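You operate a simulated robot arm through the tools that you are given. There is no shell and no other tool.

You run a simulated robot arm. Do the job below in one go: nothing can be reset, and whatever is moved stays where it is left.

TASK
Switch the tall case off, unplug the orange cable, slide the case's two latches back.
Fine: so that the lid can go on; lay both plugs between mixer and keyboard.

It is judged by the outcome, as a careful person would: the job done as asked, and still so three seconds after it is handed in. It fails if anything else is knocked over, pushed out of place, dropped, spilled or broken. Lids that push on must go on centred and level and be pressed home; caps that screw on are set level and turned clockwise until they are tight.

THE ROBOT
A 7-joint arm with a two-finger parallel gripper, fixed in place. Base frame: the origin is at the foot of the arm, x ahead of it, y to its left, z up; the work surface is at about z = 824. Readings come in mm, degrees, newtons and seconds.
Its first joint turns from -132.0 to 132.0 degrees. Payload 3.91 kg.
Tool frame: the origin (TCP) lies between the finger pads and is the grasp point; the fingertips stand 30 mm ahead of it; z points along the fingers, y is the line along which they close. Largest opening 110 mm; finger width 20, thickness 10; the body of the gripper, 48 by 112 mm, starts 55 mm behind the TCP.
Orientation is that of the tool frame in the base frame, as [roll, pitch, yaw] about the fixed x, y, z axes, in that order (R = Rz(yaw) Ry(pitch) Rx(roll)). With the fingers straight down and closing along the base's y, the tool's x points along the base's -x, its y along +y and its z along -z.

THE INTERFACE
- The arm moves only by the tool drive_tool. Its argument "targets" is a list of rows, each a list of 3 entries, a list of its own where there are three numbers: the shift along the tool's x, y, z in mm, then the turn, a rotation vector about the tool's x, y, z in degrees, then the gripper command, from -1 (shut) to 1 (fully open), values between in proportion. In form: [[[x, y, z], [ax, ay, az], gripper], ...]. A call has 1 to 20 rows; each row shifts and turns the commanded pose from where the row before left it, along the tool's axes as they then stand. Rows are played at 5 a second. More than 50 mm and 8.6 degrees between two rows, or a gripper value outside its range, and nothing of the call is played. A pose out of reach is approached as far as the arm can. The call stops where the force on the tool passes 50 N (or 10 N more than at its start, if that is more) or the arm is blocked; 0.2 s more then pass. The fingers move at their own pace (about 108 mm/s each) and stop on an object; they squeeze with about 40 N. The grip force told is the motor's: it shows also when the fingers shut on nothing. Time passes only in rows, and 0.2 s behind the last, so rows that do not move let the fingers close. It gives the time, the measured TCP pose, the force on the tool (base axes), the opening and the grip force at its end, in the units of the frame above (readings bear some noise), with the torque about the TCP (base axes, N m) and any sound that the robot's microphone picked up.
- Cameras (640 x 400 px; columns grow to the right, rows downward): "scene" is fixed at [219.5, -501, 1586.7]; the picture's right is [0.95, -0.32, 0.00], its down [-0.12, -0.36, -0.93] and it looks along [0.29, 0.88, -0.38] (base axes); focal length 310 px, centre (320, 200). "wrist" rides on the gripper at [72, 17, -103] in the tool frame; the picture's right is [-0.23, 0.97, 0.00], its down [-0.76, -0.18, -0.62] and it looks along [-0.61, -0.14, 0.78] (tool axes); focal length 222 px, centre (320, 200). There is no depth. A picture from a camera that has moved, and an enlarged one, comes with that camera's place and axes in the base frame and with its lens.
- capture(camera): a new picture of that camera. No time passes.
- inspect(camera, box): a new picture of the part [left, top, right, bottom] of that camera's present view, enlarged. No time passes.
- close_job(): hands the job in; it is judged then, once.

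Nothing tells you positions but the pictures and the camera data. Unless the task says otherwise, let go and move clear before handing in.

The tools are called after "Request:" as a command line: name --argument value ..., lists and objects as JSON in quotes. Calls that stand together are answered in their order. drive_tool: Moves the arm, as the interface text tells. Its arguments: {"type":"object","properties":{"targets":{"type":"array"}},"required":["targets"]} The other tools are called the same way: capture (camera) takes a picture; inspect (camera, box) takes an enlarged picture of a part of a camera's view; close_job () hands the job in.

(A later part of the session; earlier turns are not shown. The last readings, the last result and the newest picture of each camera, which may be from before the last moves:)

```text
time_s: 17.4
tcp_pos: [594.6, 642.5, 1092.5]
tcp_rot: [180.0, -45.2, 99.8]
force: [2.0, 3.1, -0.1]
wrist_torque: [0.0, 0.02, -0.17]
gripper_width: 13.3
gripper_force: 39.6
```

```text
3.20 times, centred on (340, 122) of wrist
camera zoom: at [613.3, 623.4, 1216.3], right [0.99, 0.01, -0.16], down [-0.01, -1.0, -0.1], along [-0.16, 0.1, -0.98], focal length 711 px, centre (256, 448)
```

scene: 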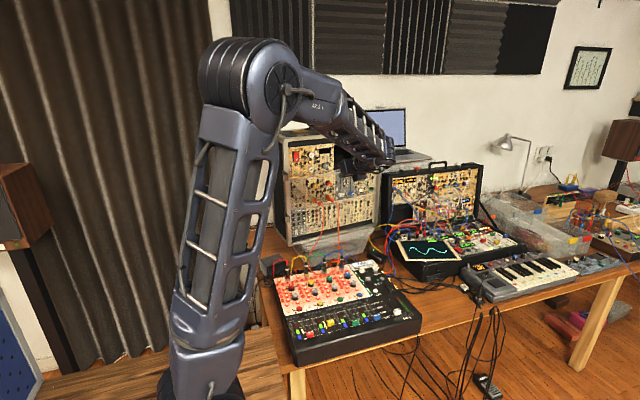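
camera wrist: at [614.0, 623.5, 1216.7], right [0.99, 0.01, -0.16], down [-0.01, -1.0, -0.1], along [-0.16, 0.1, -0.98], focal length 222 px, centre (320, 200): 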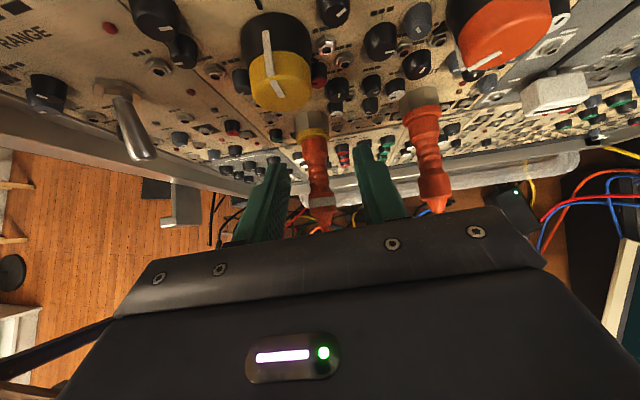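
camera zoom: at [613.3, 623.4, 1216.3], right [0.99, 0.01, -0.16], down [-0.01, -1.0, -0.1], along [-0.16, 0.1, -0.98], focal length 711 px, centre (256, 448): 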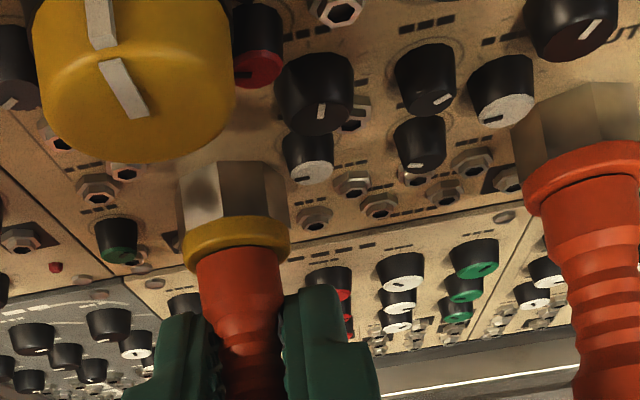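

The grip is firm at 13 mm. Now I'll pull straight out along the plug axis.

Request:
drive_tool --targets '[[[-2.1, 0, -2.1], [0, 0, 0], -1], [[-2.8, 0, -2.8], [0, 0, 0], -1], [[-2.8, 0, -2.8], [0, 0, 0], -1], [[-3.5, 0, -3.5], [0, 0, 0], -1], [[-3.5, 0, -3.5], [0, 0, 0], -1]]'

Request:
inspect --camera "wrist" --box '[240, 60, 440, 185]'

```text
time_s: 18.6
tcp_pos: [597.1, 622.5, 1092.8]
tcp_rot: [-180.0, -45.0, 99.8]
force: [0.5, -0.1, 0.5]
wrist_torque: [-0.02, -0.01, 0.01]
gripper_width: 13.2
gripper_force: 40.4
```

```text
3.20 times, centred on (340, 122) of wrist
camera zoom: at [616.5, 602.5, 1216.3], right [0.99, 0.01, -0.16], down [-0.01, -1.0, -0.1], along [-0.16, 0.1, -0.98], focal length 711 px, centre (256, 448)
```

zoom: 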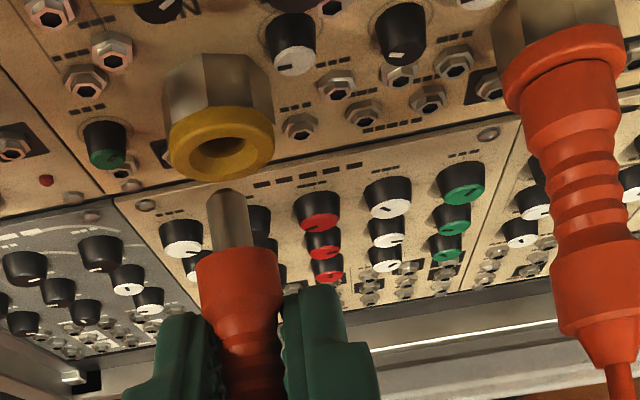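

Plug 1 is out cleanly. I'll back away and up with it, watching how the cable lifts.

Request:
drive_tool --targets '[[[-14, 0, -14], [0, 0, 0], -1], [[-14, 0, -14], [0, 0, 0], -1], [[0, 0, -30], [0, 0, 0], -1], [[0, 0, -35], [0, 0, 0], -1], [[0, 0, -35], [0, 0, 0], -1], [[0, 0, -35], [0, 0, 0], -1], [[0, 0, -35], [0, 0, 0], -1], [[0, 0, 0], [0, 0, 0], -1]]'

Request:
capture --camera "wrist"

Request:
capture --camera "scene"

```text
time_s: 20.4
tcp_pos: [624.0, 463.0, 1212.1]
tcp_rot: [-179.9, -45.0, 99.7]
force: [0.0, 0.2, -0.1]
wrist_torque: [-0.01, 0.0, 0.0]
gripper_width: 13.3
gripper_force: 39.6
```

```text
taken
camera wrist: at [644.2, 443.7, 1336.4], right [0.99, 0.01, -0.16], down [-0.01, -1.0, -0.1], along [-0.16, 0.1, -0.98], focal length 222 px, centre (320, 200)
```

wrist: 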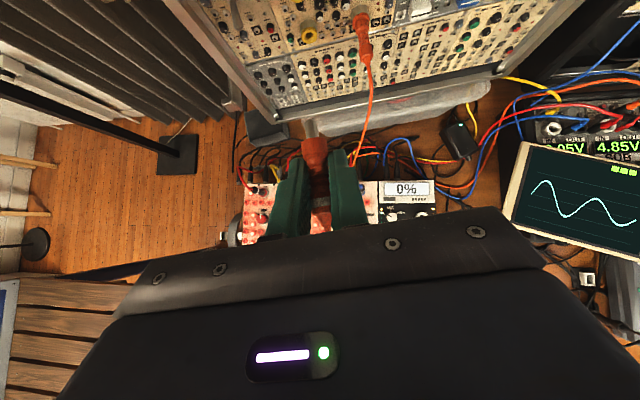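

```text
taken
```

scene: 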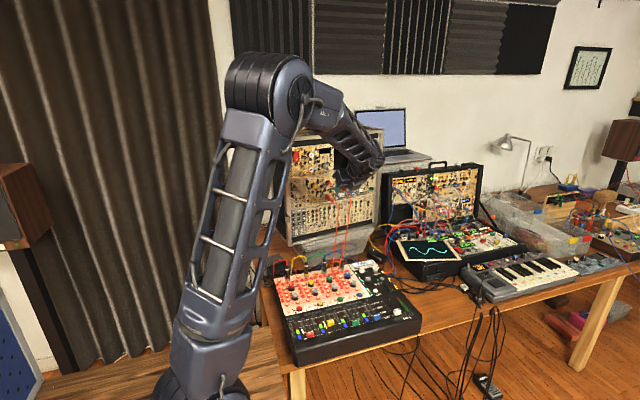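

Request:
inspect --camera "scene" --box '[290, 170, 402, 280]'

Request:
inspect --camera "wrist" --box '[280, 120, 400, 240]'

Request:
inspect --camera "scene" --box '[380, 240, 540, 340]'

```text
3.64 times, centred on (346, 225) of scene
camera zoom: at [219.5, -501.0, 1586.7], right [0.95, -0.32, 0.0], down [-0.12, -0.36, -0.93], along [0.29, 0.88, -0.38], focal length 1128 px, centre (226, 109)
```

zoom: 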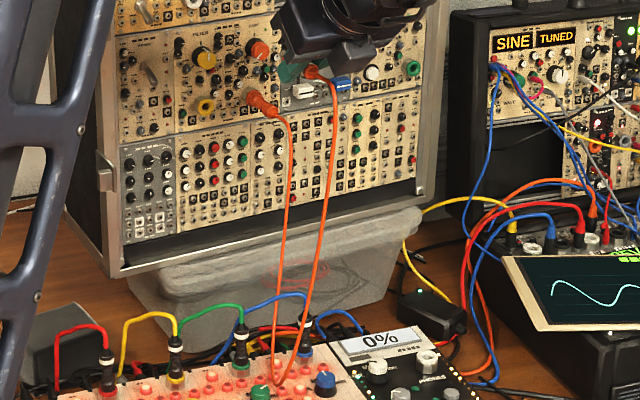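

```text
3.33 times, centred on (340, 180) of wrist
camera zoom: at [644.2, 443.7, 1336.4], right [0.99, 0.01, -0.16], down [-0.01, -1.0, -0.1], along [-0.16, 0.1, -0.98], focal length 740 px, centre (253, 267)
```

zoom: 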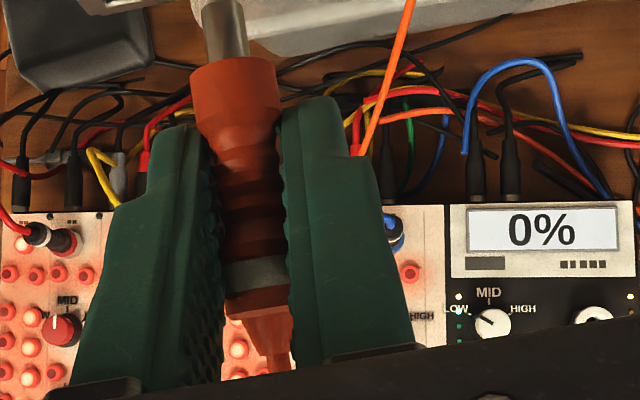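

```text
4.00 times, centred on (460, 290) of scene
camera zoom: at [219.5, -501.0, 1586.7], right [0.95, -0.32, 0.0], down [-0.12, -0.36, -0.93], along [0.29, 0.88, -0.38], focal length 1241 px, centre (-240, -160)
```

zoom: 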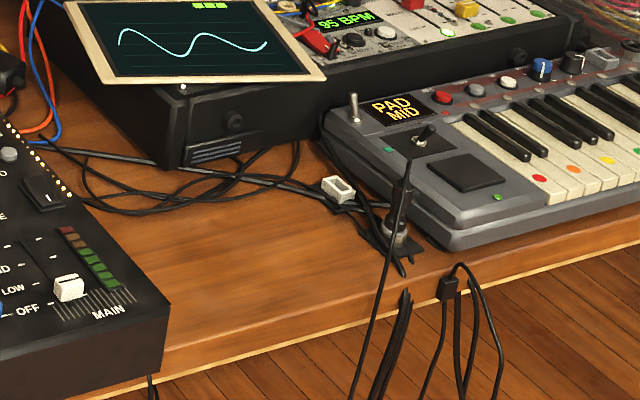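

Request:
drive_tool --targets '[[[0, 0, -30], [0, 0, 0], -1], [[0, 0, -30], [0, 0, 0], -1], [[0, 0, -30], [0, 0, 0], -1], [[0, 0, -30], [0, 0, 0], -1], [[0, 0, -30], [0, 0, 0], -1], [[0, 0, 0], [0, 0, 0], -1]]'

Request:
inspect --camera "scene" --box '[290, 160, 402, 280]'

Request:
capture --camera "scene"

```text
time_s: 21.8
tcp_pos: [642.5, 359.9, 1318.7]
tcp_rot: [-179.9, -45.0, 99.9]
force: [0.5, -0.8, -0.5]
wrist_torque: [-0.01, 0.02, 0.01]
gripper_width: 13.3
gripper_force: 39.9
```

```text
3.33 times, centred on (346, 220) of scene
camera zoom: at [219.5, -501.0, 1586.7], right [0.95, -0.32, 0.0], down [-0.12, -0.36, -0.93], along [0.29, 0.88, -0.38], focal length 1034 px, centre (233, 133)
```

zoom: 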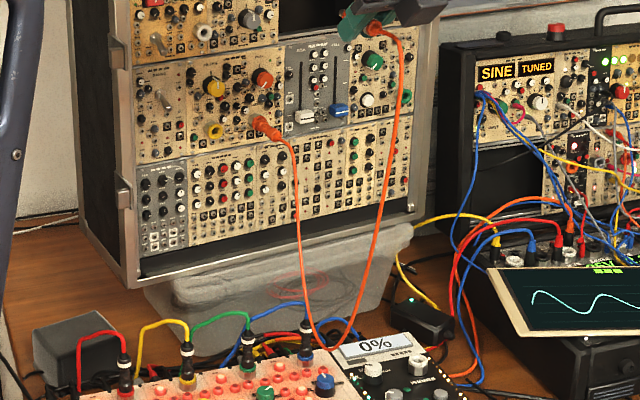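

```text
taken
```

scene: 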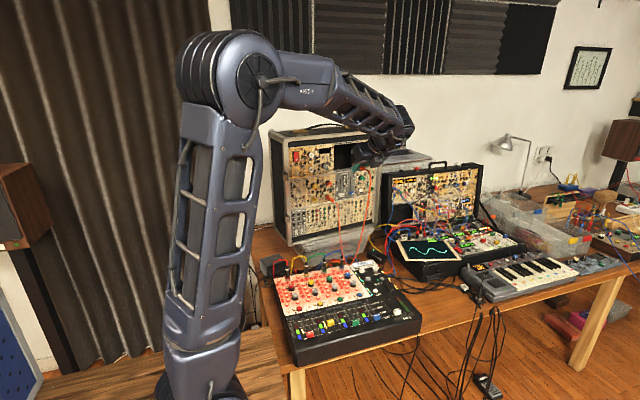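

The cable has cleared the mixer's plugs. I'll carry the plug over toward the gap between mixer and keyboard and look at that spot.

Request:
drive_tool --targets '[[[-23.3, 38.7, -3.5], [0, 0, 0], -1], [[-23.3, 38.7, -3.5], [0, 0, 0], -1], [[-23.3, 38.7, -3.5], [0, 0, 0], -1], [[-23.3, 38.7, -3.5], [0, 0, 0], -1], [[-23.3, 38.7, -3.5], [0, 0, 0], -1], [[0, 0, 0], [0, 0, 0], -1]]'

Request:
capture --camera "wrist"

Request:
capture --camera "scene"

```text
time_s: 23.2
tcp_pos: [851.2, 300.6, 1249.8]
tcp_rot: [-180.0, -45.0, 99.8]
force: [0.2, -0.9, -0.4]
wrist_torque: [0.02, -0.03, 0.01]
gripper_width: 13.4
gripper_force: 40.5
```

```text
taken
camera wrist: at [870.1, 280.9, 1373.8], right [0.99, 0.01, -0.16], down [-0.01, -1.0, -0.1], along [-0.16, 0.1, -0.98], focal length 222 px, centre (320, 200)
```

wrist: 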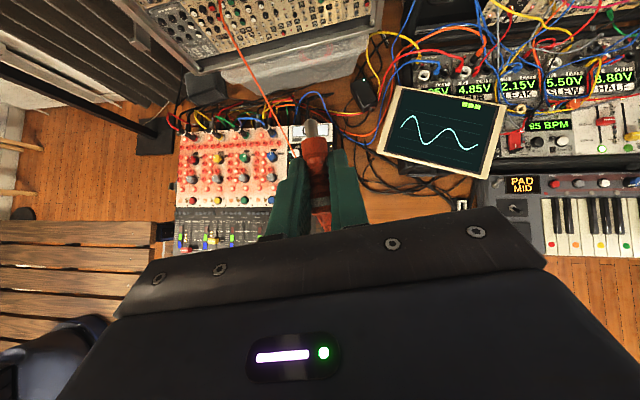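

```text
taken
```

scene: 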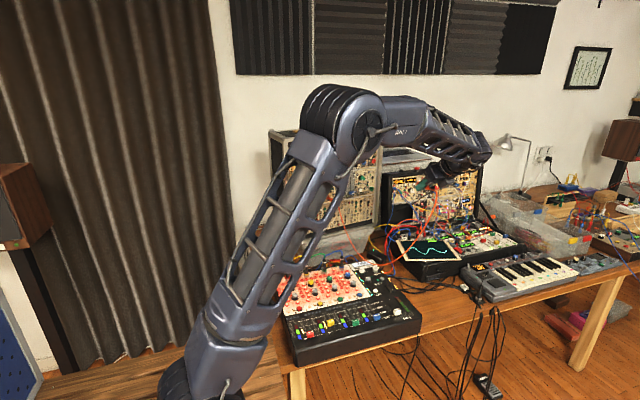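

Request:
inspect --camera "wrist" --box '[320, 150, 520, 250]'

Request:
inspect --camera "scene" --box '[370, 235, 530, 335]'

Request:
inspect --camera "scene" --box '[320, 130, 500, 260]'

```text
3.20 times, centred on (420, 200) of wrist
camera zoom: at [870.1, 280.9, 1373.8], right [0.99, 0.01, -0.16], down [-0.01, -1.0, -0.1], along [-0.16, 0.1, -0.98], focal length 711 px, centre (0, 200)
```

zoom: 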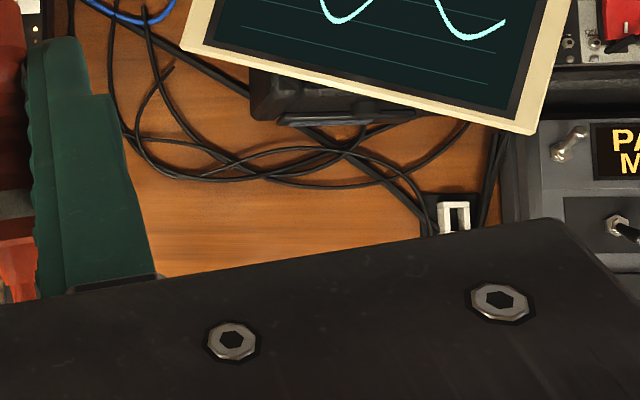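

```text
4.00 times, centred on (450, 285) of scene
camera zoom: at [219.5, -501.0, 1586.7], right [0.95, -0.32, 0.0], down [-0.12, -0.36, -0.93], along [0.29, 0.88, -0.38], focal length 1241 px, centre (-200, -140)
```

zoom: 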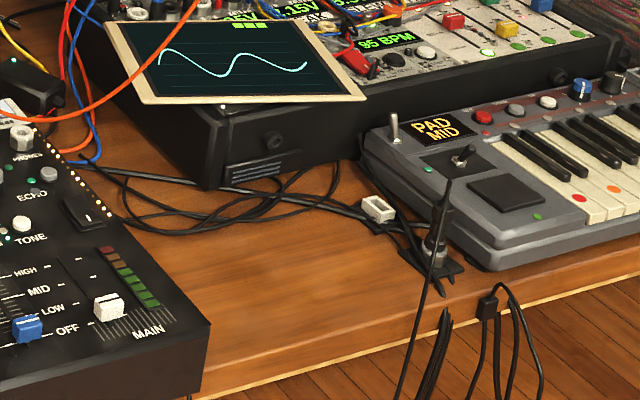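

```text
3.08 times, centred on (410, 195) of scene
camera zoom: at [219.5, -501.0, 1586.7], right [0.95, -0.32, 0.0], down [-0.12, -0.36, -0.93], along [0.29, 0.88, -0.38], focal length 954 px, centre (43, 215)
```

zoom: 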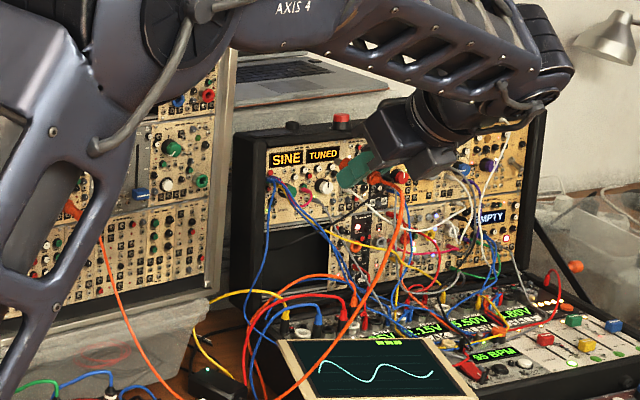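

The gap on the table spans roughly x 830–1180, y 190–350, and triangulation puts the tabletop near z ≈ 735. I'll bring the plug over about (930, 258) and partway down, then check the view.

Request:
drive_tool --targets '[[[-33.6, 11.7, 20.6], [0, 0, 0], -1], [[-33.6, 11.7, 20.6], [0, 0, 0], -1], [[-33.6, 11.7, 20.6], [0, 0, 0], -1], [[-33.6, 11.7, 20.6], [0, 0, 0], -1], [[-33.6, 11.7, 20.6], [0, 0, 0], -1], [[-33.6, 11.7, 20.6], [0, 0, 0], -1], [[0, 0, 0], [0, 0, 0], -1]]'

Request:
capture --camera "wrist"

Request:
capture --camera "scene"

```text
time_s: 24.8
tcp_pos: [929.9, 259.0, 1019.8]
tcp_rot: [-179.9, -45.0, 99.8]
force: [-0.6, 0.6, 0.6]
wrist_torque: [0.01, -0.01, -0.01]
gripper_width: 13.4
gripper_force: 40.0
```

```text
taken
camera wrist: at [948.0, 238.7, 1143.5], right [0.99, 0.01, -0.16], down [-0.01, -1.0, -0.1], along [-0.16, 0.1, -0.98], focal length 222 px, centre (320, 200)
```

wrist: 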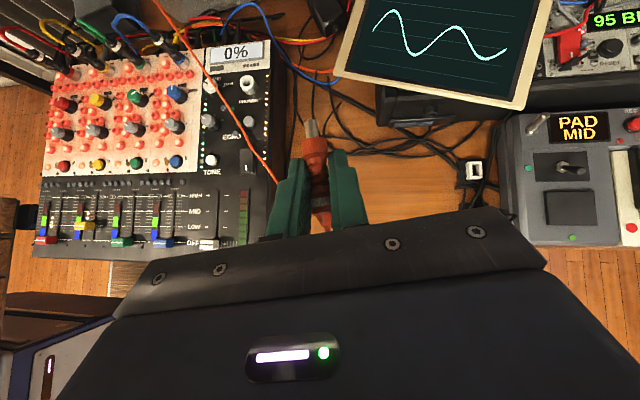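

```text
taken
```

scene: 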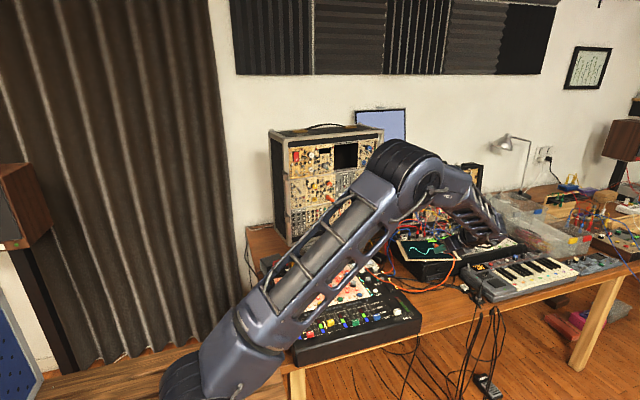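

Request:
drive_tool --targets '[[[-28.3, 0, 28.3], [0, 0, 0], -1], [[-28.3, 0, 28.3], [0, 0, 0], -1], [[-28.3, 0, 28.3], [0, 0, 0], -1], [[-20, 0, 20], [0, 0, 0], -1], [[-14, 0, 14], [0, 0, 0], -1], [[0, 0, 0], [0, 0, 0], -1]]'

Request:
capture --camera "wrist"

Request:
capture --camera "scene"

Request:
inspect --camera "scene" --box '[350, 210, 530, 340]'

```text
time_s: 26.2
tcp_pos: [927.8, 256.1, 851.7]
tcp_rot: [-180.0, -45.0, 99.7]
force: [0.2, -0.7, 0.7]
wrist_torque: [0.01, 0.0, 0.0]
gripper_width: 13.4
gripper_force: 39.9
```

```text
taken
camera wrist: at [947.6, 237.5, 975.7], right [0.99, 0.01, -0.16], down [-0.01, -1.0, -0.1], along [-0.16, 0.1, -0.98], focal length 222 px, centre (320, 200)
```

wrist: 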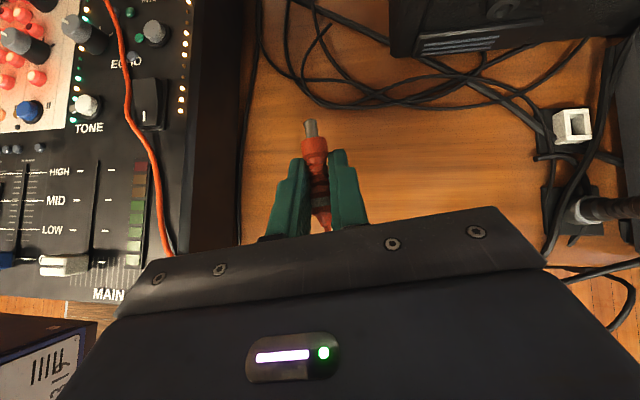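

```text
taken
```

scene: 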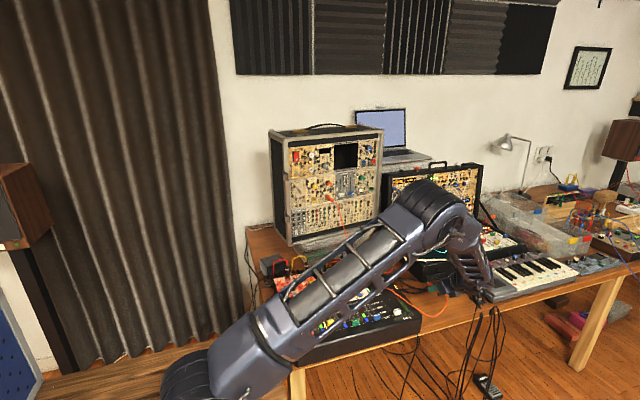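

```text
3.08 times, centred on (440, 275) of scene
camera zoom: at [219.5, -501.0, 1586.7], right [0.95, -0.32, 0.0], down [-0.12, -0.36, -0.93], along [0.29, 0.88, -0.38], focal length 954 px, centre (-49, -31)
```

zoom: 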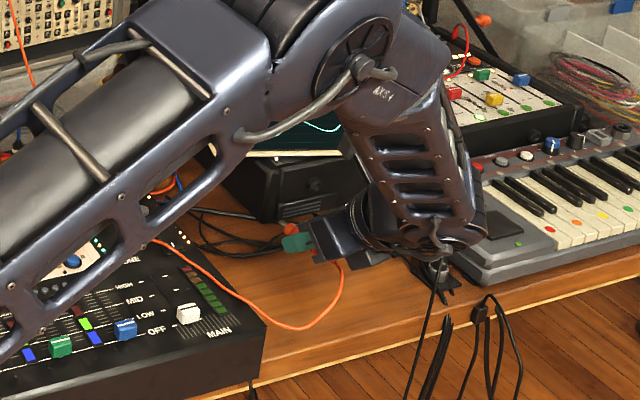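

Request:
drive_tool --targets '[[[-14, 0, 14], [0, 0, 0], -1], [[-14, 0, 14], [0, 0, 0], -1], [[-7, 0, 7], [0, 0, 0], -1], [[-4, 0, 4], [0, 0, 0], -1], [[0, 0, 0], [0, 0, 0], -1]]'

Request:
capture --camera "wrist"

Request:
inspect --camera "scene" --box '[390, 240, 510, 320]'

```text
time_s: 27.4
tcp_pos: [927.2, 256.8, 795.6]
tcp_rot: [-179.9, -45.0, 99.8]
force: [-0.5, 0.0, -0.1]
wrist_torque: [0.0, 0.0, 0.0]
gripper_width: 13.3
gripper_force: 39.7
```

```text
taken
camera wrist: at [947.3, 237.5, 919.4], right [0.99, 0.01, -0.16], down [-0.01, -1.0, -0.1], along [-0.16, 0.1, -0.98], focal length 222 px, centre (320, 200)
```

wrist: 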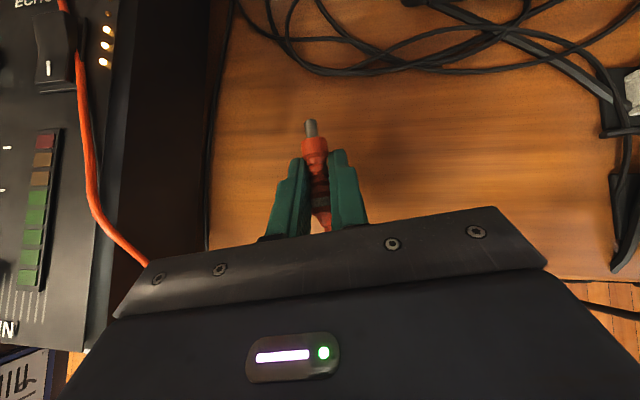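

```text
5.00 times, centred on (450, 280) of scene
camera zoom: at [219.5, -501.0, 1586.7], right [0.95, -0.32, 0.0], down [-0.12, -0.36, -0.93], along [0.29, 0.88, -0.38], focal length 1551 px, centre (-330, -200)
```

zoom: 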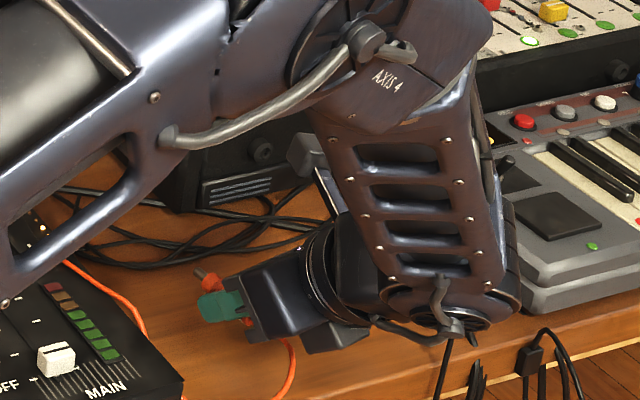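

No contact yet with fingertips near z ≈ 767, so the table really is lower. I'll shift right a bit (to leave room for plug 2 beside it) and slightly away from the table edge before setting it down.

Request:
drive_tool --targets '[[[3.5, 11, 3.5], [0, 0, 0], -1], [[3.5, 11, 3.5], [0, 0, 0], -1], [[3.5, 11, 3.5], [0, 0, 0], -1], [[3.5, 11, 3.5], [0, 0, 0], -1], [[0, 0, 0], [0, 0, 0], -1]]'

Request:
capture --camera "wrist"

Request:
inspect --camera "scene" --box '[390, 240, 510, 320]'

```text
time_s: 28.6
tcp_pos: [966.6, 284.3, 795.8]
tcp_rot: [-180.0, -45.1, 99.9]
force: [0.0, 0.6, 0.2]
wrist_torque: [-0.03, -0.02, 0.01]
gripper_width: 13.1
gripper_force: 40.0
```

```text
taken
camera wrist: at [986.5, 265.4, 918.9], right [0.99, 0.01, -0.16], down [-0.01, -1.0, -0.1], along [-0.16, 0.1, -0.98], focal length 222 px, centre (320, 200)
```

wrist: 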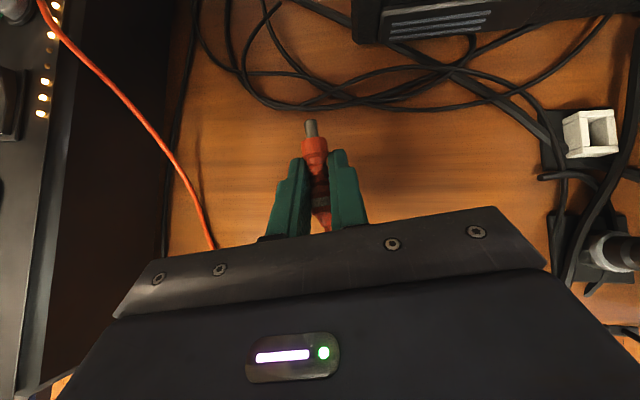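

```text
5.00 times, centred on (450, 280) of scene
camera zoom: at [219.5, -501.0, 1586.7], right [0.95, -0.32, 0.0], down [-0.12, -0.36, -0.93], along [0.29, 0.88, -0.38], focal length 1551 px, centre (-330, -200)
```

zoom: 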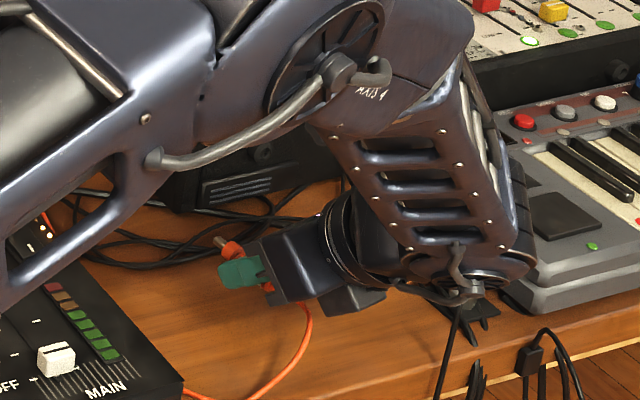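

Request:
drive_tool --targets '[[[-7, 0, 7], [0, 0, 0], -1], [[-7, 0, 7], [0, 0, 0], -1], [[-2.8, 0, 2.8], [0, 0, 0], -1], [[0, 0, 0], [0, 0, 0], -1]]'

Request:
capture --camera "wrist"

Request:
inspect --camera "scene" --box '[420, 270, 484, 310]'

```text
time_s: 29.6
tcp_pos: [967.3, 285.6, 771.2]
tcp_rot: [-180.0, -45.0, 99.8]
force: [0.6, 0.2, -1.0]
wrist_torque: [-0.02, -0.01, 0.0]
gripper_width: 13.1
gripper_force: 40.0
```

```text
taken
camera wrist: at [987.0, 265.5, 895.7], right [0.99, 0.01, -0.16], down [-0.01, -1.0, -0.1], along [-0.16, 0.1, -0.98], focal length 222 px, centre (320, 200)
```

wrist: 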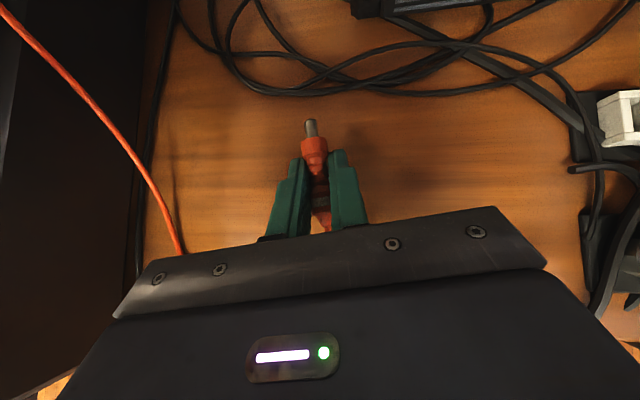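

```text
10.00 times, centred on (452, 290) of scene
camera zoom: at [219.5, -501.0, 1586.7], right [0.95, -0.32, 0.0], down [-0.12, -0.36, -0.93], along [0.29, 0.88, -0.38], focal length 3102 px, centre (-1000, -700)
```

zoom: 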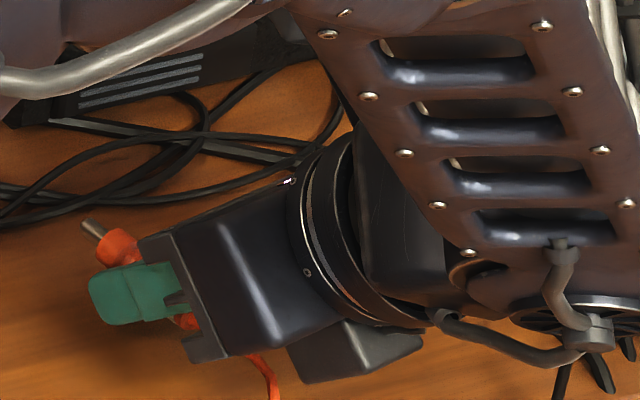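

Request:
drive_tool --targets '[[[-1.4, 0, 1.4], [0, 0, 0], -1], [[-1.4, 0, 1.4], [0, 0, 0], -1], [[-1.4, 0, 1.4], [0, 0, 0], -1]]'

Request:
inspect --camera "wrist" --box '[260, 100, 420, 250]'

```text
time_s: 30.4
tcp_pos: [967.6, 282.8, 768.7]
tcp_rot: [179.8, -45.1, 99.8]
force: [-6.3, -2.9, 21.5]
wrist_torque: [0.18, 0.34, 0.2]
gripper_width: 13.4
gripper_force: 39.6
```

```text
2.67 times, centred on (340, 175) of wrist
camera zoom: at [986.8, 264.8, 892.0], right [0.99, 0.01, -0.16], down [-0.01, -0.99, -0.1], along [-0.16, 0.1, -0.98], focal length 592 px, centre (267, 267)
```

zoom: 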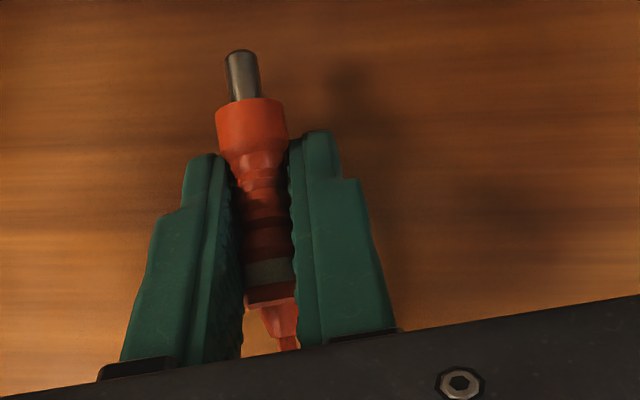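

The fingertips touched the table at TCP z ≈ 769 (tabletop ≈ 741). I'll ease up a touch and release the plug gently.

Request:
drive_tool --targets '[[[1.4, 0, -1.4], [0, 0, 0], -1], [[0, 0, 0], [0, 0, 0], -0.8], [[0, 0, 0], [0, 0, 0], -0.75], [[0, 0, 0], [0, 0, 0], -0.7], [[0, 0, 0], [0, 0, 0], -0.5], [[0, 0, 0], [0, 0, 0], -0.4]]'

Request:
inspect --camera "wrist" --box '[220, 90, 460, 250]'

Request:
inspect --camera "scene" --box '[400, 260, 480, 310]'

```text
time_s: 31.8
tcp_pos: [967.7, 282.7, 768.5]
tcp_rot: [180.0, -45.0, 99.8]
force: [8.5, -0.8, 12.3]
wrist_torque: [0.12, -0.07, -0.11]
gripper_width: 28.2
gripper_force: 0.0
```

```text
2.50 times, centred on (340, 170) of wrist
camera zoom: at [987.2, 264.3, 892.0], right [0.99, 0.01, -0.16], down [-0.01, -1.0, -0.1], along [-0.16, 0.1, -0.98], focal length 555 px, centre (270, 275)
```

zoom: 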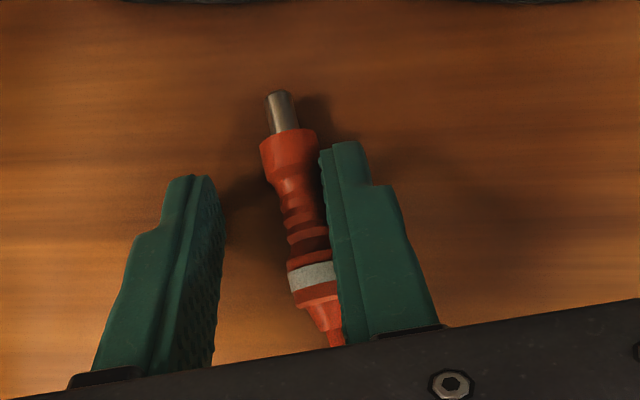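

```text
8.00 times, centred on (440, 285) of scene
camera zoom: at [219.5, -501.0, 1586.7], right [0.95, -0.32, 0.0], down [-0.12, -0.36, -0.93], along [0.29, 0.88, -0.38], focal length 2481 px, centre (-640, -480)
```

zoom: 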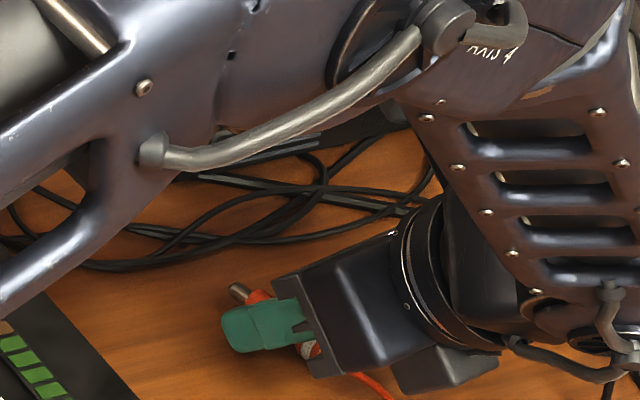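

The plug lies on the table. I'll open wider and back off up and away.

Request:
drive_tool --targets '[[[2.1, 0, -2.1], [0, 0, 0], -0.2], [[1.4, 0, -1.4], [0, 0, 0], 0], [[0, 0, -10], [0, 0, 0], 0], [[0, 0, -20], [0, 0, 0], 0], [[10, 0, -30], [0, 0, 0], 0], [[15, 0, -30], [0, 0, 0], 0], [[15, 0, -30], [0, 0, 0], 0]]'

Request:
capture --camera "wrist"

Request:
capture --camera "scene"

```text
time_s: 33.4
tcp_pos: [978.9, 227.1, 883.5]
tcp_rot: [-179.9, -45.1, 99.7]
force: [0.3, 0.2, -0.4]
wrist_torque: [0.06, 0.04, 0.01]
gripper_width: 55.0
gripper_force: 0.0
```

```text
taken
camera wrist: at [998.1, 208.2, 1008.3], right [0.99, 0.01, -0.16], down [-0.01, -1.0, -0.1], along [-0.16, 0.1, -0.98], focal length 222 px, centre (320, 200)
```

wrist: 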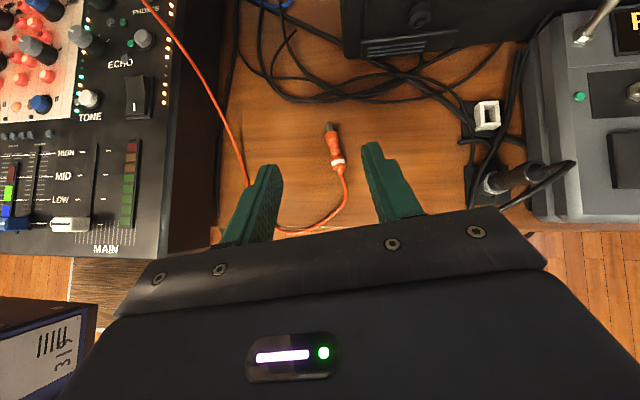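

```text
taken
```

scene: 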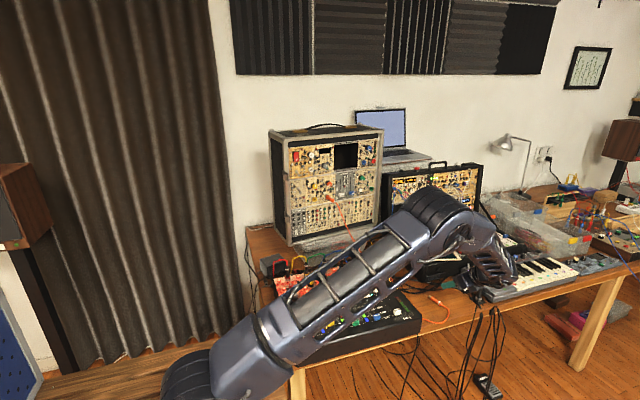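

Plug 1 is laid neatly between mixer and keyboard. Next plug 2: I'll go straight up, clear of the cable, then over toward the case.

Request:
drive_tool --targets '[[[32, 0, -32], [0, 0, 0], 0], [[32, 0, -32], [0, 0, 0], 0], [[32, 0, -32], [0, 0, 0], 0], [[32, 0, -32], [0, 0, 0], 0], [[32, 0, -32], [0, 0, 0], -0.2], [[32, 0, -32], [0, 0, 0], -0.2], [[32, 0, -32], [0, 0, 0], -0.2], [[22.6, -22.3, 29], [0, 0, 0], -0.2], [[22.6, -22.3, 29], [0, 0, 0], -0.2], [[22.6, -22.3, 29], [0, 0, 0], -0.2], [[22.6, -22.3, 29], [0, 0, 0], -0.2], [[22.6, -22.3, 29], [0, 0, 0], -0.2], [[22.6, -22.3, 29], [0, 0, 0], -0.2], [[22.6, -22.3, 29], [0, 0, 0], -0.2]]'

Request:
capture --camera "wrist"

Request:
capture --camera "scene"

```text
time_s: 36.4
tcp_pos: [779.3, 451.4, 1168.6]
tcp_rot: [-179.8, -45.0, 99.7]
force: [0.5, -0.7, -0.7]
wrist_torque: [0.02, 0.04, 0.03]
gripper_width: 44.0
gripper_force: 0.1
```

```text
taken
camera wrist: at [798.8, 432.2, 1292.6], right [0.99, 0.01, -0.16], down [-0.01, -1.0, -0.1], along [-0.16, 0.1, -0.98], focal length 222 px, centre (320, 200)
```

wrist: 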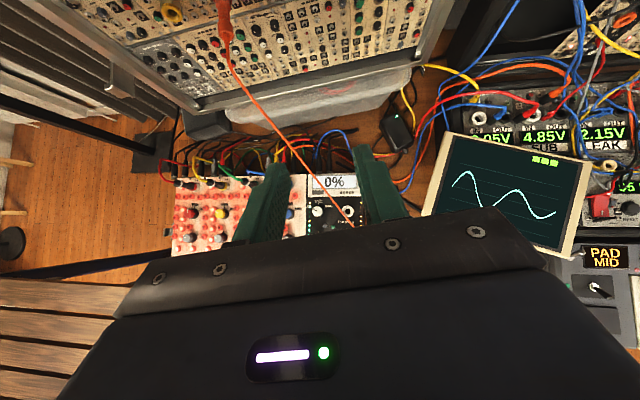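

```text
taken
```

scene: 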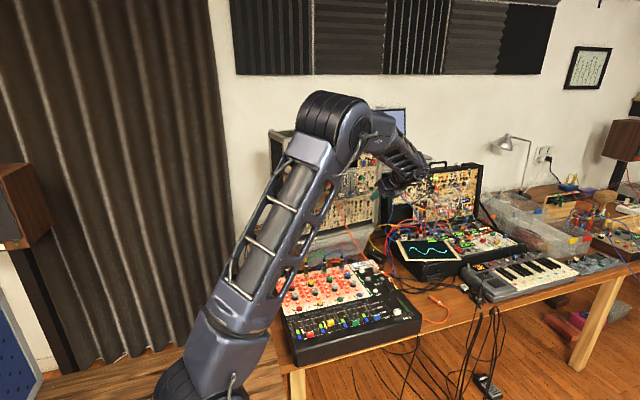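

Request:
drive_tool --targets '[[[22.6, -21.8, 29.2], [0, 0, 0], -0.2], [[22.6, -21.8, 29.2], [0, 0, 0], -0.2], [[22.6, -21.8, 29.2], [0, 0, 0], -0.2], [[22.6, -21.8, 29.2], [0, 0, 0], -0.2], [[0, 0, 0], [0, 0, 0], -0.2]]'

Request:
capture --camera "wrist"

Request:
inspect --camera "wrist" --box '[260, 20, 420, 140]'

Request:
inspect --camera "scene" --box '[290, 170, 386, 230]'

```text
time_s: 37.6
tcp_pos: [669.6, 581.8, 1150.6]
tcp_rot: [-180.0, -45.0, 99.8]
force: [0.6, -0.4, -0.3]
wrist_torque: [-0.01, 0.01, -0.02]
gripper_width: 44.0
gripper_force: 0.0
```

```text
taken
camera wrist: at [689.3, 563.2, 1273.9], right [0.99, 0.01, -0.16], down [-0.01, -1.0, -0.1], along [-0.16, 0.1, -0.98], focal length 222 px, centre (320, 200)
```

wrist: 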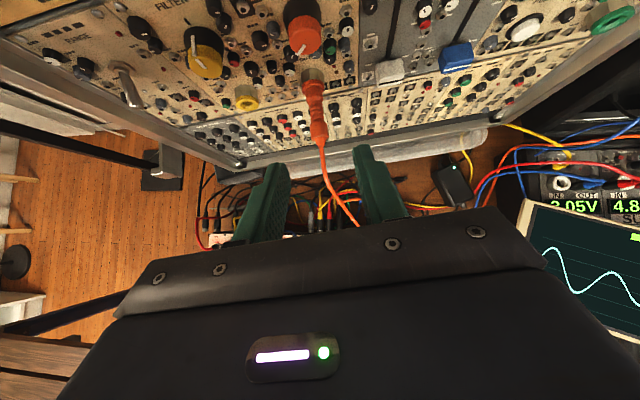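

```text
3.33 times, centred on (340, 80) of wrist
camera zoom: at [689.3, 563.2, 1273.9], right [0.99, 0.01, -0.16], down [-0.01, -1.0, -0.1], along [-0.16, 0.1, -0.98], focal length 740 px, centre (253, 600)
```

zoom: 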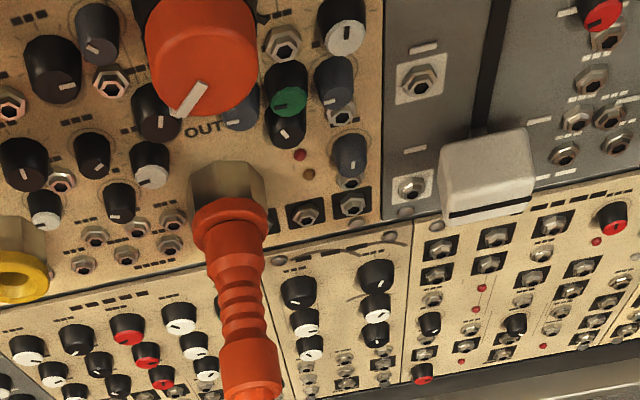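

```text
6.67 times, centred on (338, 200) of scene
camera zoom: at [219.5, -501.0, 1586.7], right [0.95, -0.32, 0.0], down [-0.12, -0.36, -0.93], along [0.29, 0.88, -0.38], focal length 2068 px, centre (200, 200)
```

zoom: 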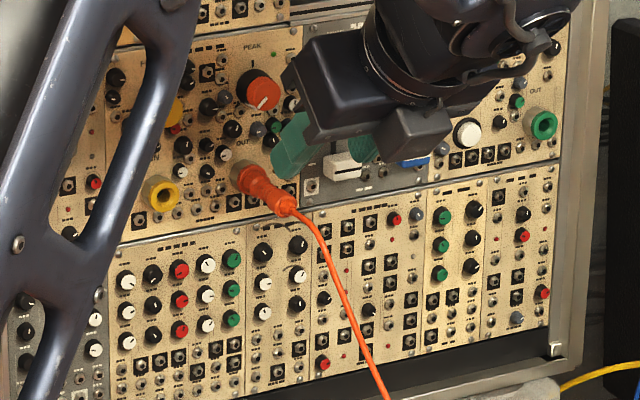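

Request:
drive_tool --targets '[[[5.1, -0.6, 23.2], [0, 0, 0], -0.2], [[5.1, -0.6, 23.2], [0, 0, 0], -0.2], [[8, 0, 8], [0, 0, 0], -0.2], [[8, 0, 8], [0, 0, 0], -0.2], [[7, 0, 7], [0, 0, 0], -0.2], [[0, 0, 0], [0, 0, 0], -0.2]]'

Request:
capture --camera "wrist"

Request:
inspect --camera "wrist" --box '[240, 60, 440, 220]'

Request:
inspect --camera "scene" --box '[300, 170, 364, 220]'

```text
time_s: 39.0
tcp_pos: [656.6, 654.2, 1126.5]
tcp_rot: [180.0, -45.0, 99.8]
force: [-0.3, 0.4, 0.7]
wrist_torque: [0.0, 0.03, -0.01]
gripper_width: 44.1
gripper_force: 0.1
```

```text
taken
camera wrist: at [675.8, 634.5, 1250.4], right [0.99, 0.01, -0.16], down [-0.01, -1.0, -0.1], along [-0.16, 0.1, -0.98], focal length 222 px, centre (320, 200)
```

wrist: 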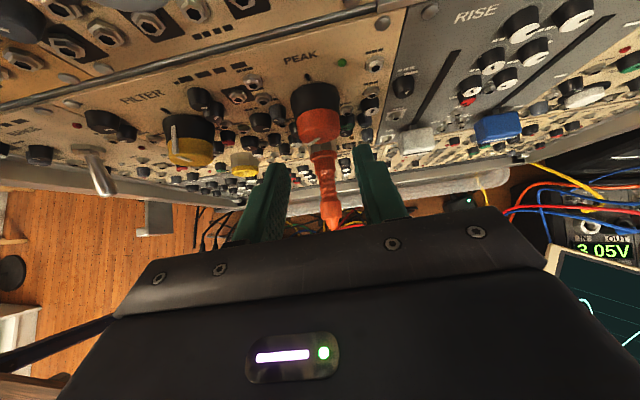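

```text
2.50 times, centred on (340, 140) of wrist
camera zoom: at [675.8, 634.5, 1250.4], right [0.99, 0.01, -0.16], down [-0.01, -1.0, -0.1], along [-0.16, 0.1, -0.98], focal length 555 px, centre (270, 350)
```

zoom: 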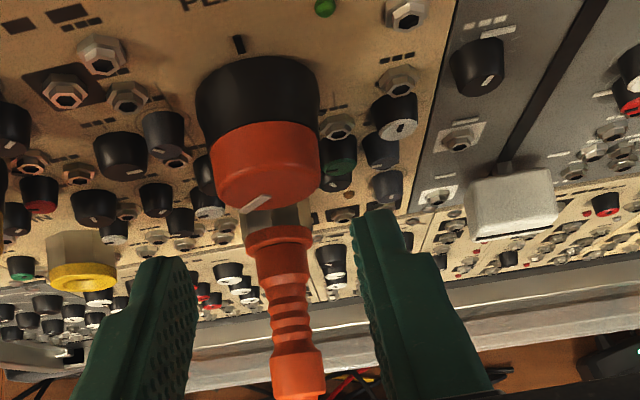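

```text
8.00 times, centred on (332, 195) of scene
camera zoom: at [219.5, -501.0, 1586.7], right [0.95, -0.32, 0.0], down [-0.12, -0.36, -0.93], along [0.29, 0.88, -0.38], focal length 2481 px, centre (224, 240)
```

zoom: 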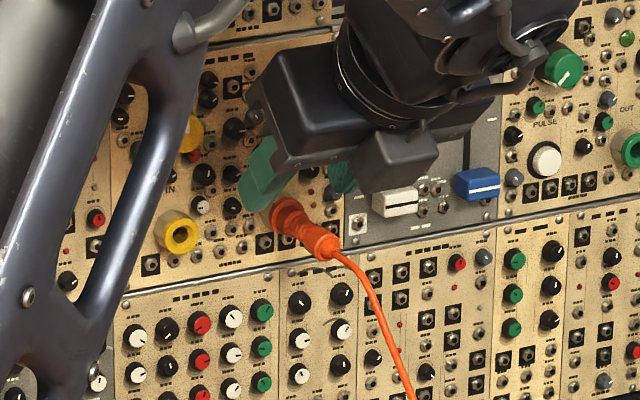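

Request:
drive_tool --targets '[[[-7, 0, 7], [0, 0, 0], -0.2], [[-7, 0, 7], [0, 0, 0], -0.2], [[-7, 0.3, 7], [0, 0, 0], -0.2], [[-4.2, 0, 4.2], [0, 0, 0], -0.2], [[0, 0, 0], [0, 0, 0], -0.2]]'

Request:
inspect --camera "wrist" --box '[240, 60, 440, 220]'

Request:
inspect --camera "scene" --box '[300, 170, 364, 220]'

```text
time_s: 40.2
tcp_pos: [655.5, 654.7, 1091.9]
tcp_rot: [180.0, -45.1, 99.8]
force: [0.4, -0.1, -0.2]
wrist_torque: [0.03, 0.03, -0.02]
gripper_width: 43.9
gripper_force: 0.0
```

```text
2.50 times, centred on (340, 140) of wrist
camera zoom: at [675.9, 634.8, 1215.2], right [0.99, 0.01, -0.16], down [-0.01, -1.0, -0.1], along [-0.16, 0.1, -0.98], focal length 555 px, centre (270, 350)
```

zoom: 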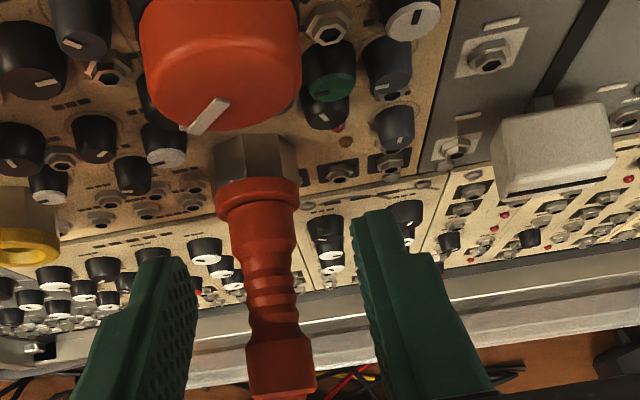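

```text
8.00 times, centred on (332, 195) of scene
camera zoom: at [219.5, -501.0, 1586.7], right [0.95, -0.32, 0.0], down [-0.12, -0.36, -0.93], along [0.29, 0.88, -0.38], focal length 2481 px, centre (224, 240)
```

zoom: 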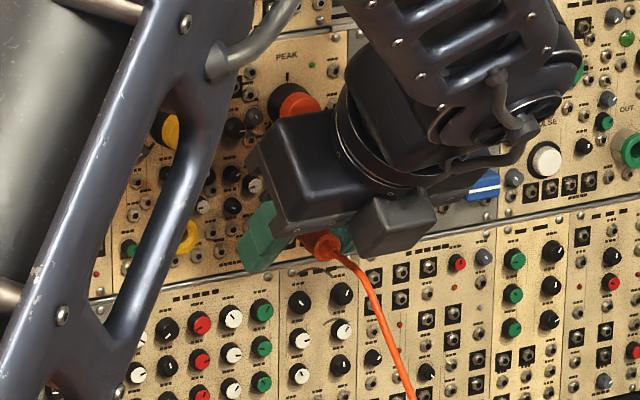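

Request:
drive_tool --targets '[[[0, 0, 0], [0, 0, 0], -0.5], [[0, 0, 0], [0, 0, 0], -1], [[0, 0, 0], [0, 0, 0], -1], [[0, 0, 0], [0, 0, 0], -1]]'

Request:
inspect --camera "wrist" --box '[240, 60, 440, 220]'

```text
time_s: 41.2
tcp_pos: [656.9, 653.2, 1091.8]
tcp_rot: [179.9, -45.0, 99.8]
force: [4.0, 2.6, -0.2]
wrist_torque: [-0.01, -0.01, -0.15]
gripper_width: 13.4
gripper_force: 40.0
```

```text
2.50 times, centred on (340, 140) of wrist
camera zoom: at [676.3, 634.8, 1215.2], right [0.99, 0.01, -0.16], down [-0.01, -1.0, -0.1], along [-0.16, 0.1, -0.98], focal length 555 px, centre (270, 350)
```

zoom: 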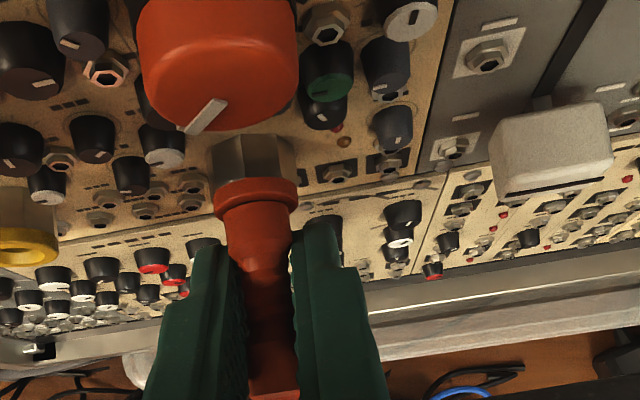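

The second plug is held at its neck (13.4 mm). I'll pull it straight out along its axis.

Request:
drive_tool --targets '[[[-2.1, 0, -2.1], [0, 0, 0], -1], [[-2.8, 0, -2.8], [0, 0, 0], -1], [[-2.8, 0, -2.8], [0, 0, 0], -1], [[-3.5, 0, -3.5], [0, 0, 0], -1], [[-3.5, 0, -3.5], [0, 0, 0], -1], [[-7, 0, -7], [0, 0, 0], -1], [[-7, 0, -7], [0, 0, 0], -1]]'

Request:
capture --camera "wrist"

Request:
capture --camera "scene"

```text
time_s: 42.8
tcp_pos: [664.1, 614.7, 1090.2]
tcp_rot: [179.9, -45.1, 99.9]
force: [0.0, 0.2, -0.5]
wrist_torque: [0.01, -0.01, 0.01]
gripper_width: 13.2
gripper_force: 40.1
```

```text
taken
camera wrist: at [683.2, 595.2, 1214.7], right [0.99, 0.01, -0.16], down [-0.01, -1.0, -0.1], along [-0.16, 0.1, -0.98], focal length 222 px, centre (320, 200)
```

wrist: 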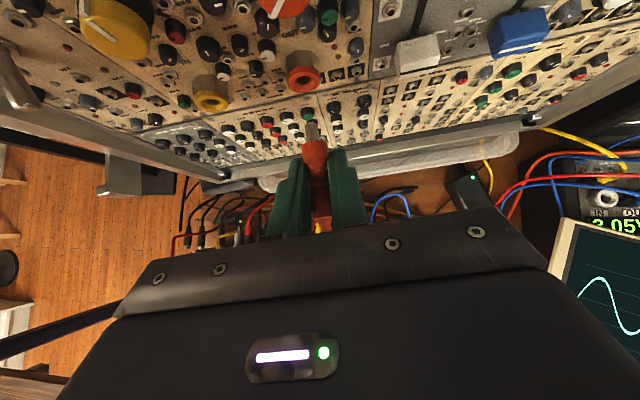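

```text
taken
```

scene: 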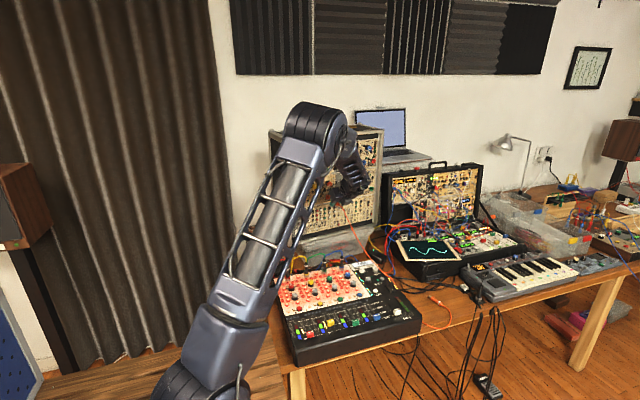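

Both jacks are now empty. I'll carry plug 2 low over the mixer's right side so the slack drapes inward, keeping well within the cable's length from plug 1.

Request:
drive_tool --targets '[[[-21.2, 0, -21.2], [0, 0, 0], -1], [[-21.2, 0, -21.2], [0, 0, 0], -1], [[-36.1, 20, -14.1], [0, 0, 0], -1], [[-36.1, 20, -14.1], [0, 0, 0], -1], [[-36.1, 20, -14.1], [0, 0, 0], -1], [[-36.1, 20, -14.1], [0, 0, 0], -1], [[-36.1, 20, -14.1], [0, 0, 0], -1], [[0, 0, 0], [0, 0, 0], -1]]'

Request:
capture --camera "wrist"

Request:
capture --camera "scene"

```text
time_s: 44.6
tcp_pos: [802.5, 395.5, 1013.0]
tcp_rot: [-180.0, -44.9, 99.8]
force: [-0.1, 0.1, 0.7]
wrist_torque: [-0.01, 0.01, 0.02]
gripper_width: 13.3
gripper_force: 40.2
```

```text
taken
camera wrist: at [821.8, 376.3, 1136.7], right [0.99, 0.01, -0.16], down [-0.01, -1.0, -0.1], along [-0.16, 0.1, -0.98], focal length 222 px, centre (320, 200)
```

wrist: 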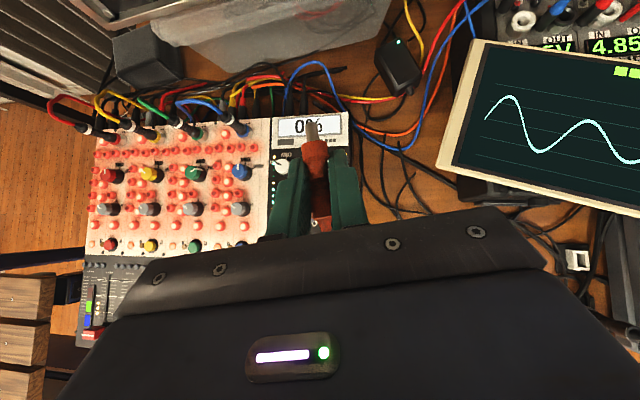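

```text
taken
```

scene: 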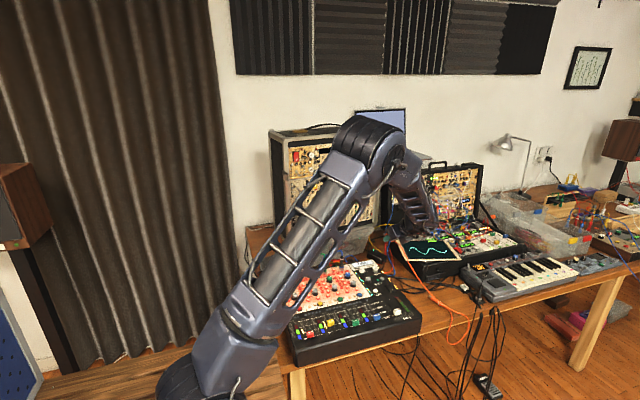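

Request:
inspect --camera "scene" --box '[380, 220, 540, 350]'

```text
3.08 times, centred on (460, 285) of scene
camera zoom: at [219.5, -501.0, 1586.7], right [0.95, -0.32, 0.0], down [-0.12, -0.36, -0.93], along [0.29, 0.88, -0.38], focal length 954 px, centre (-111, -62)
```

zoom: 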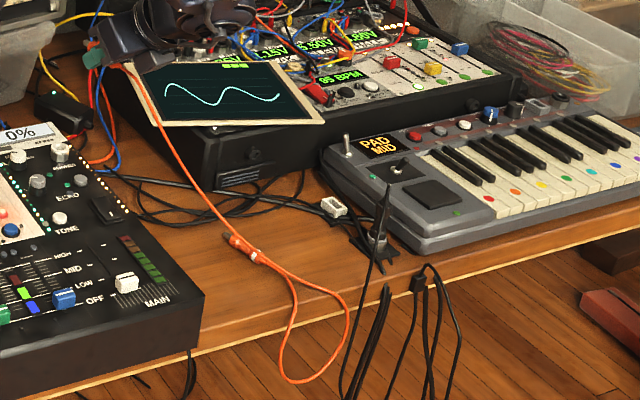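

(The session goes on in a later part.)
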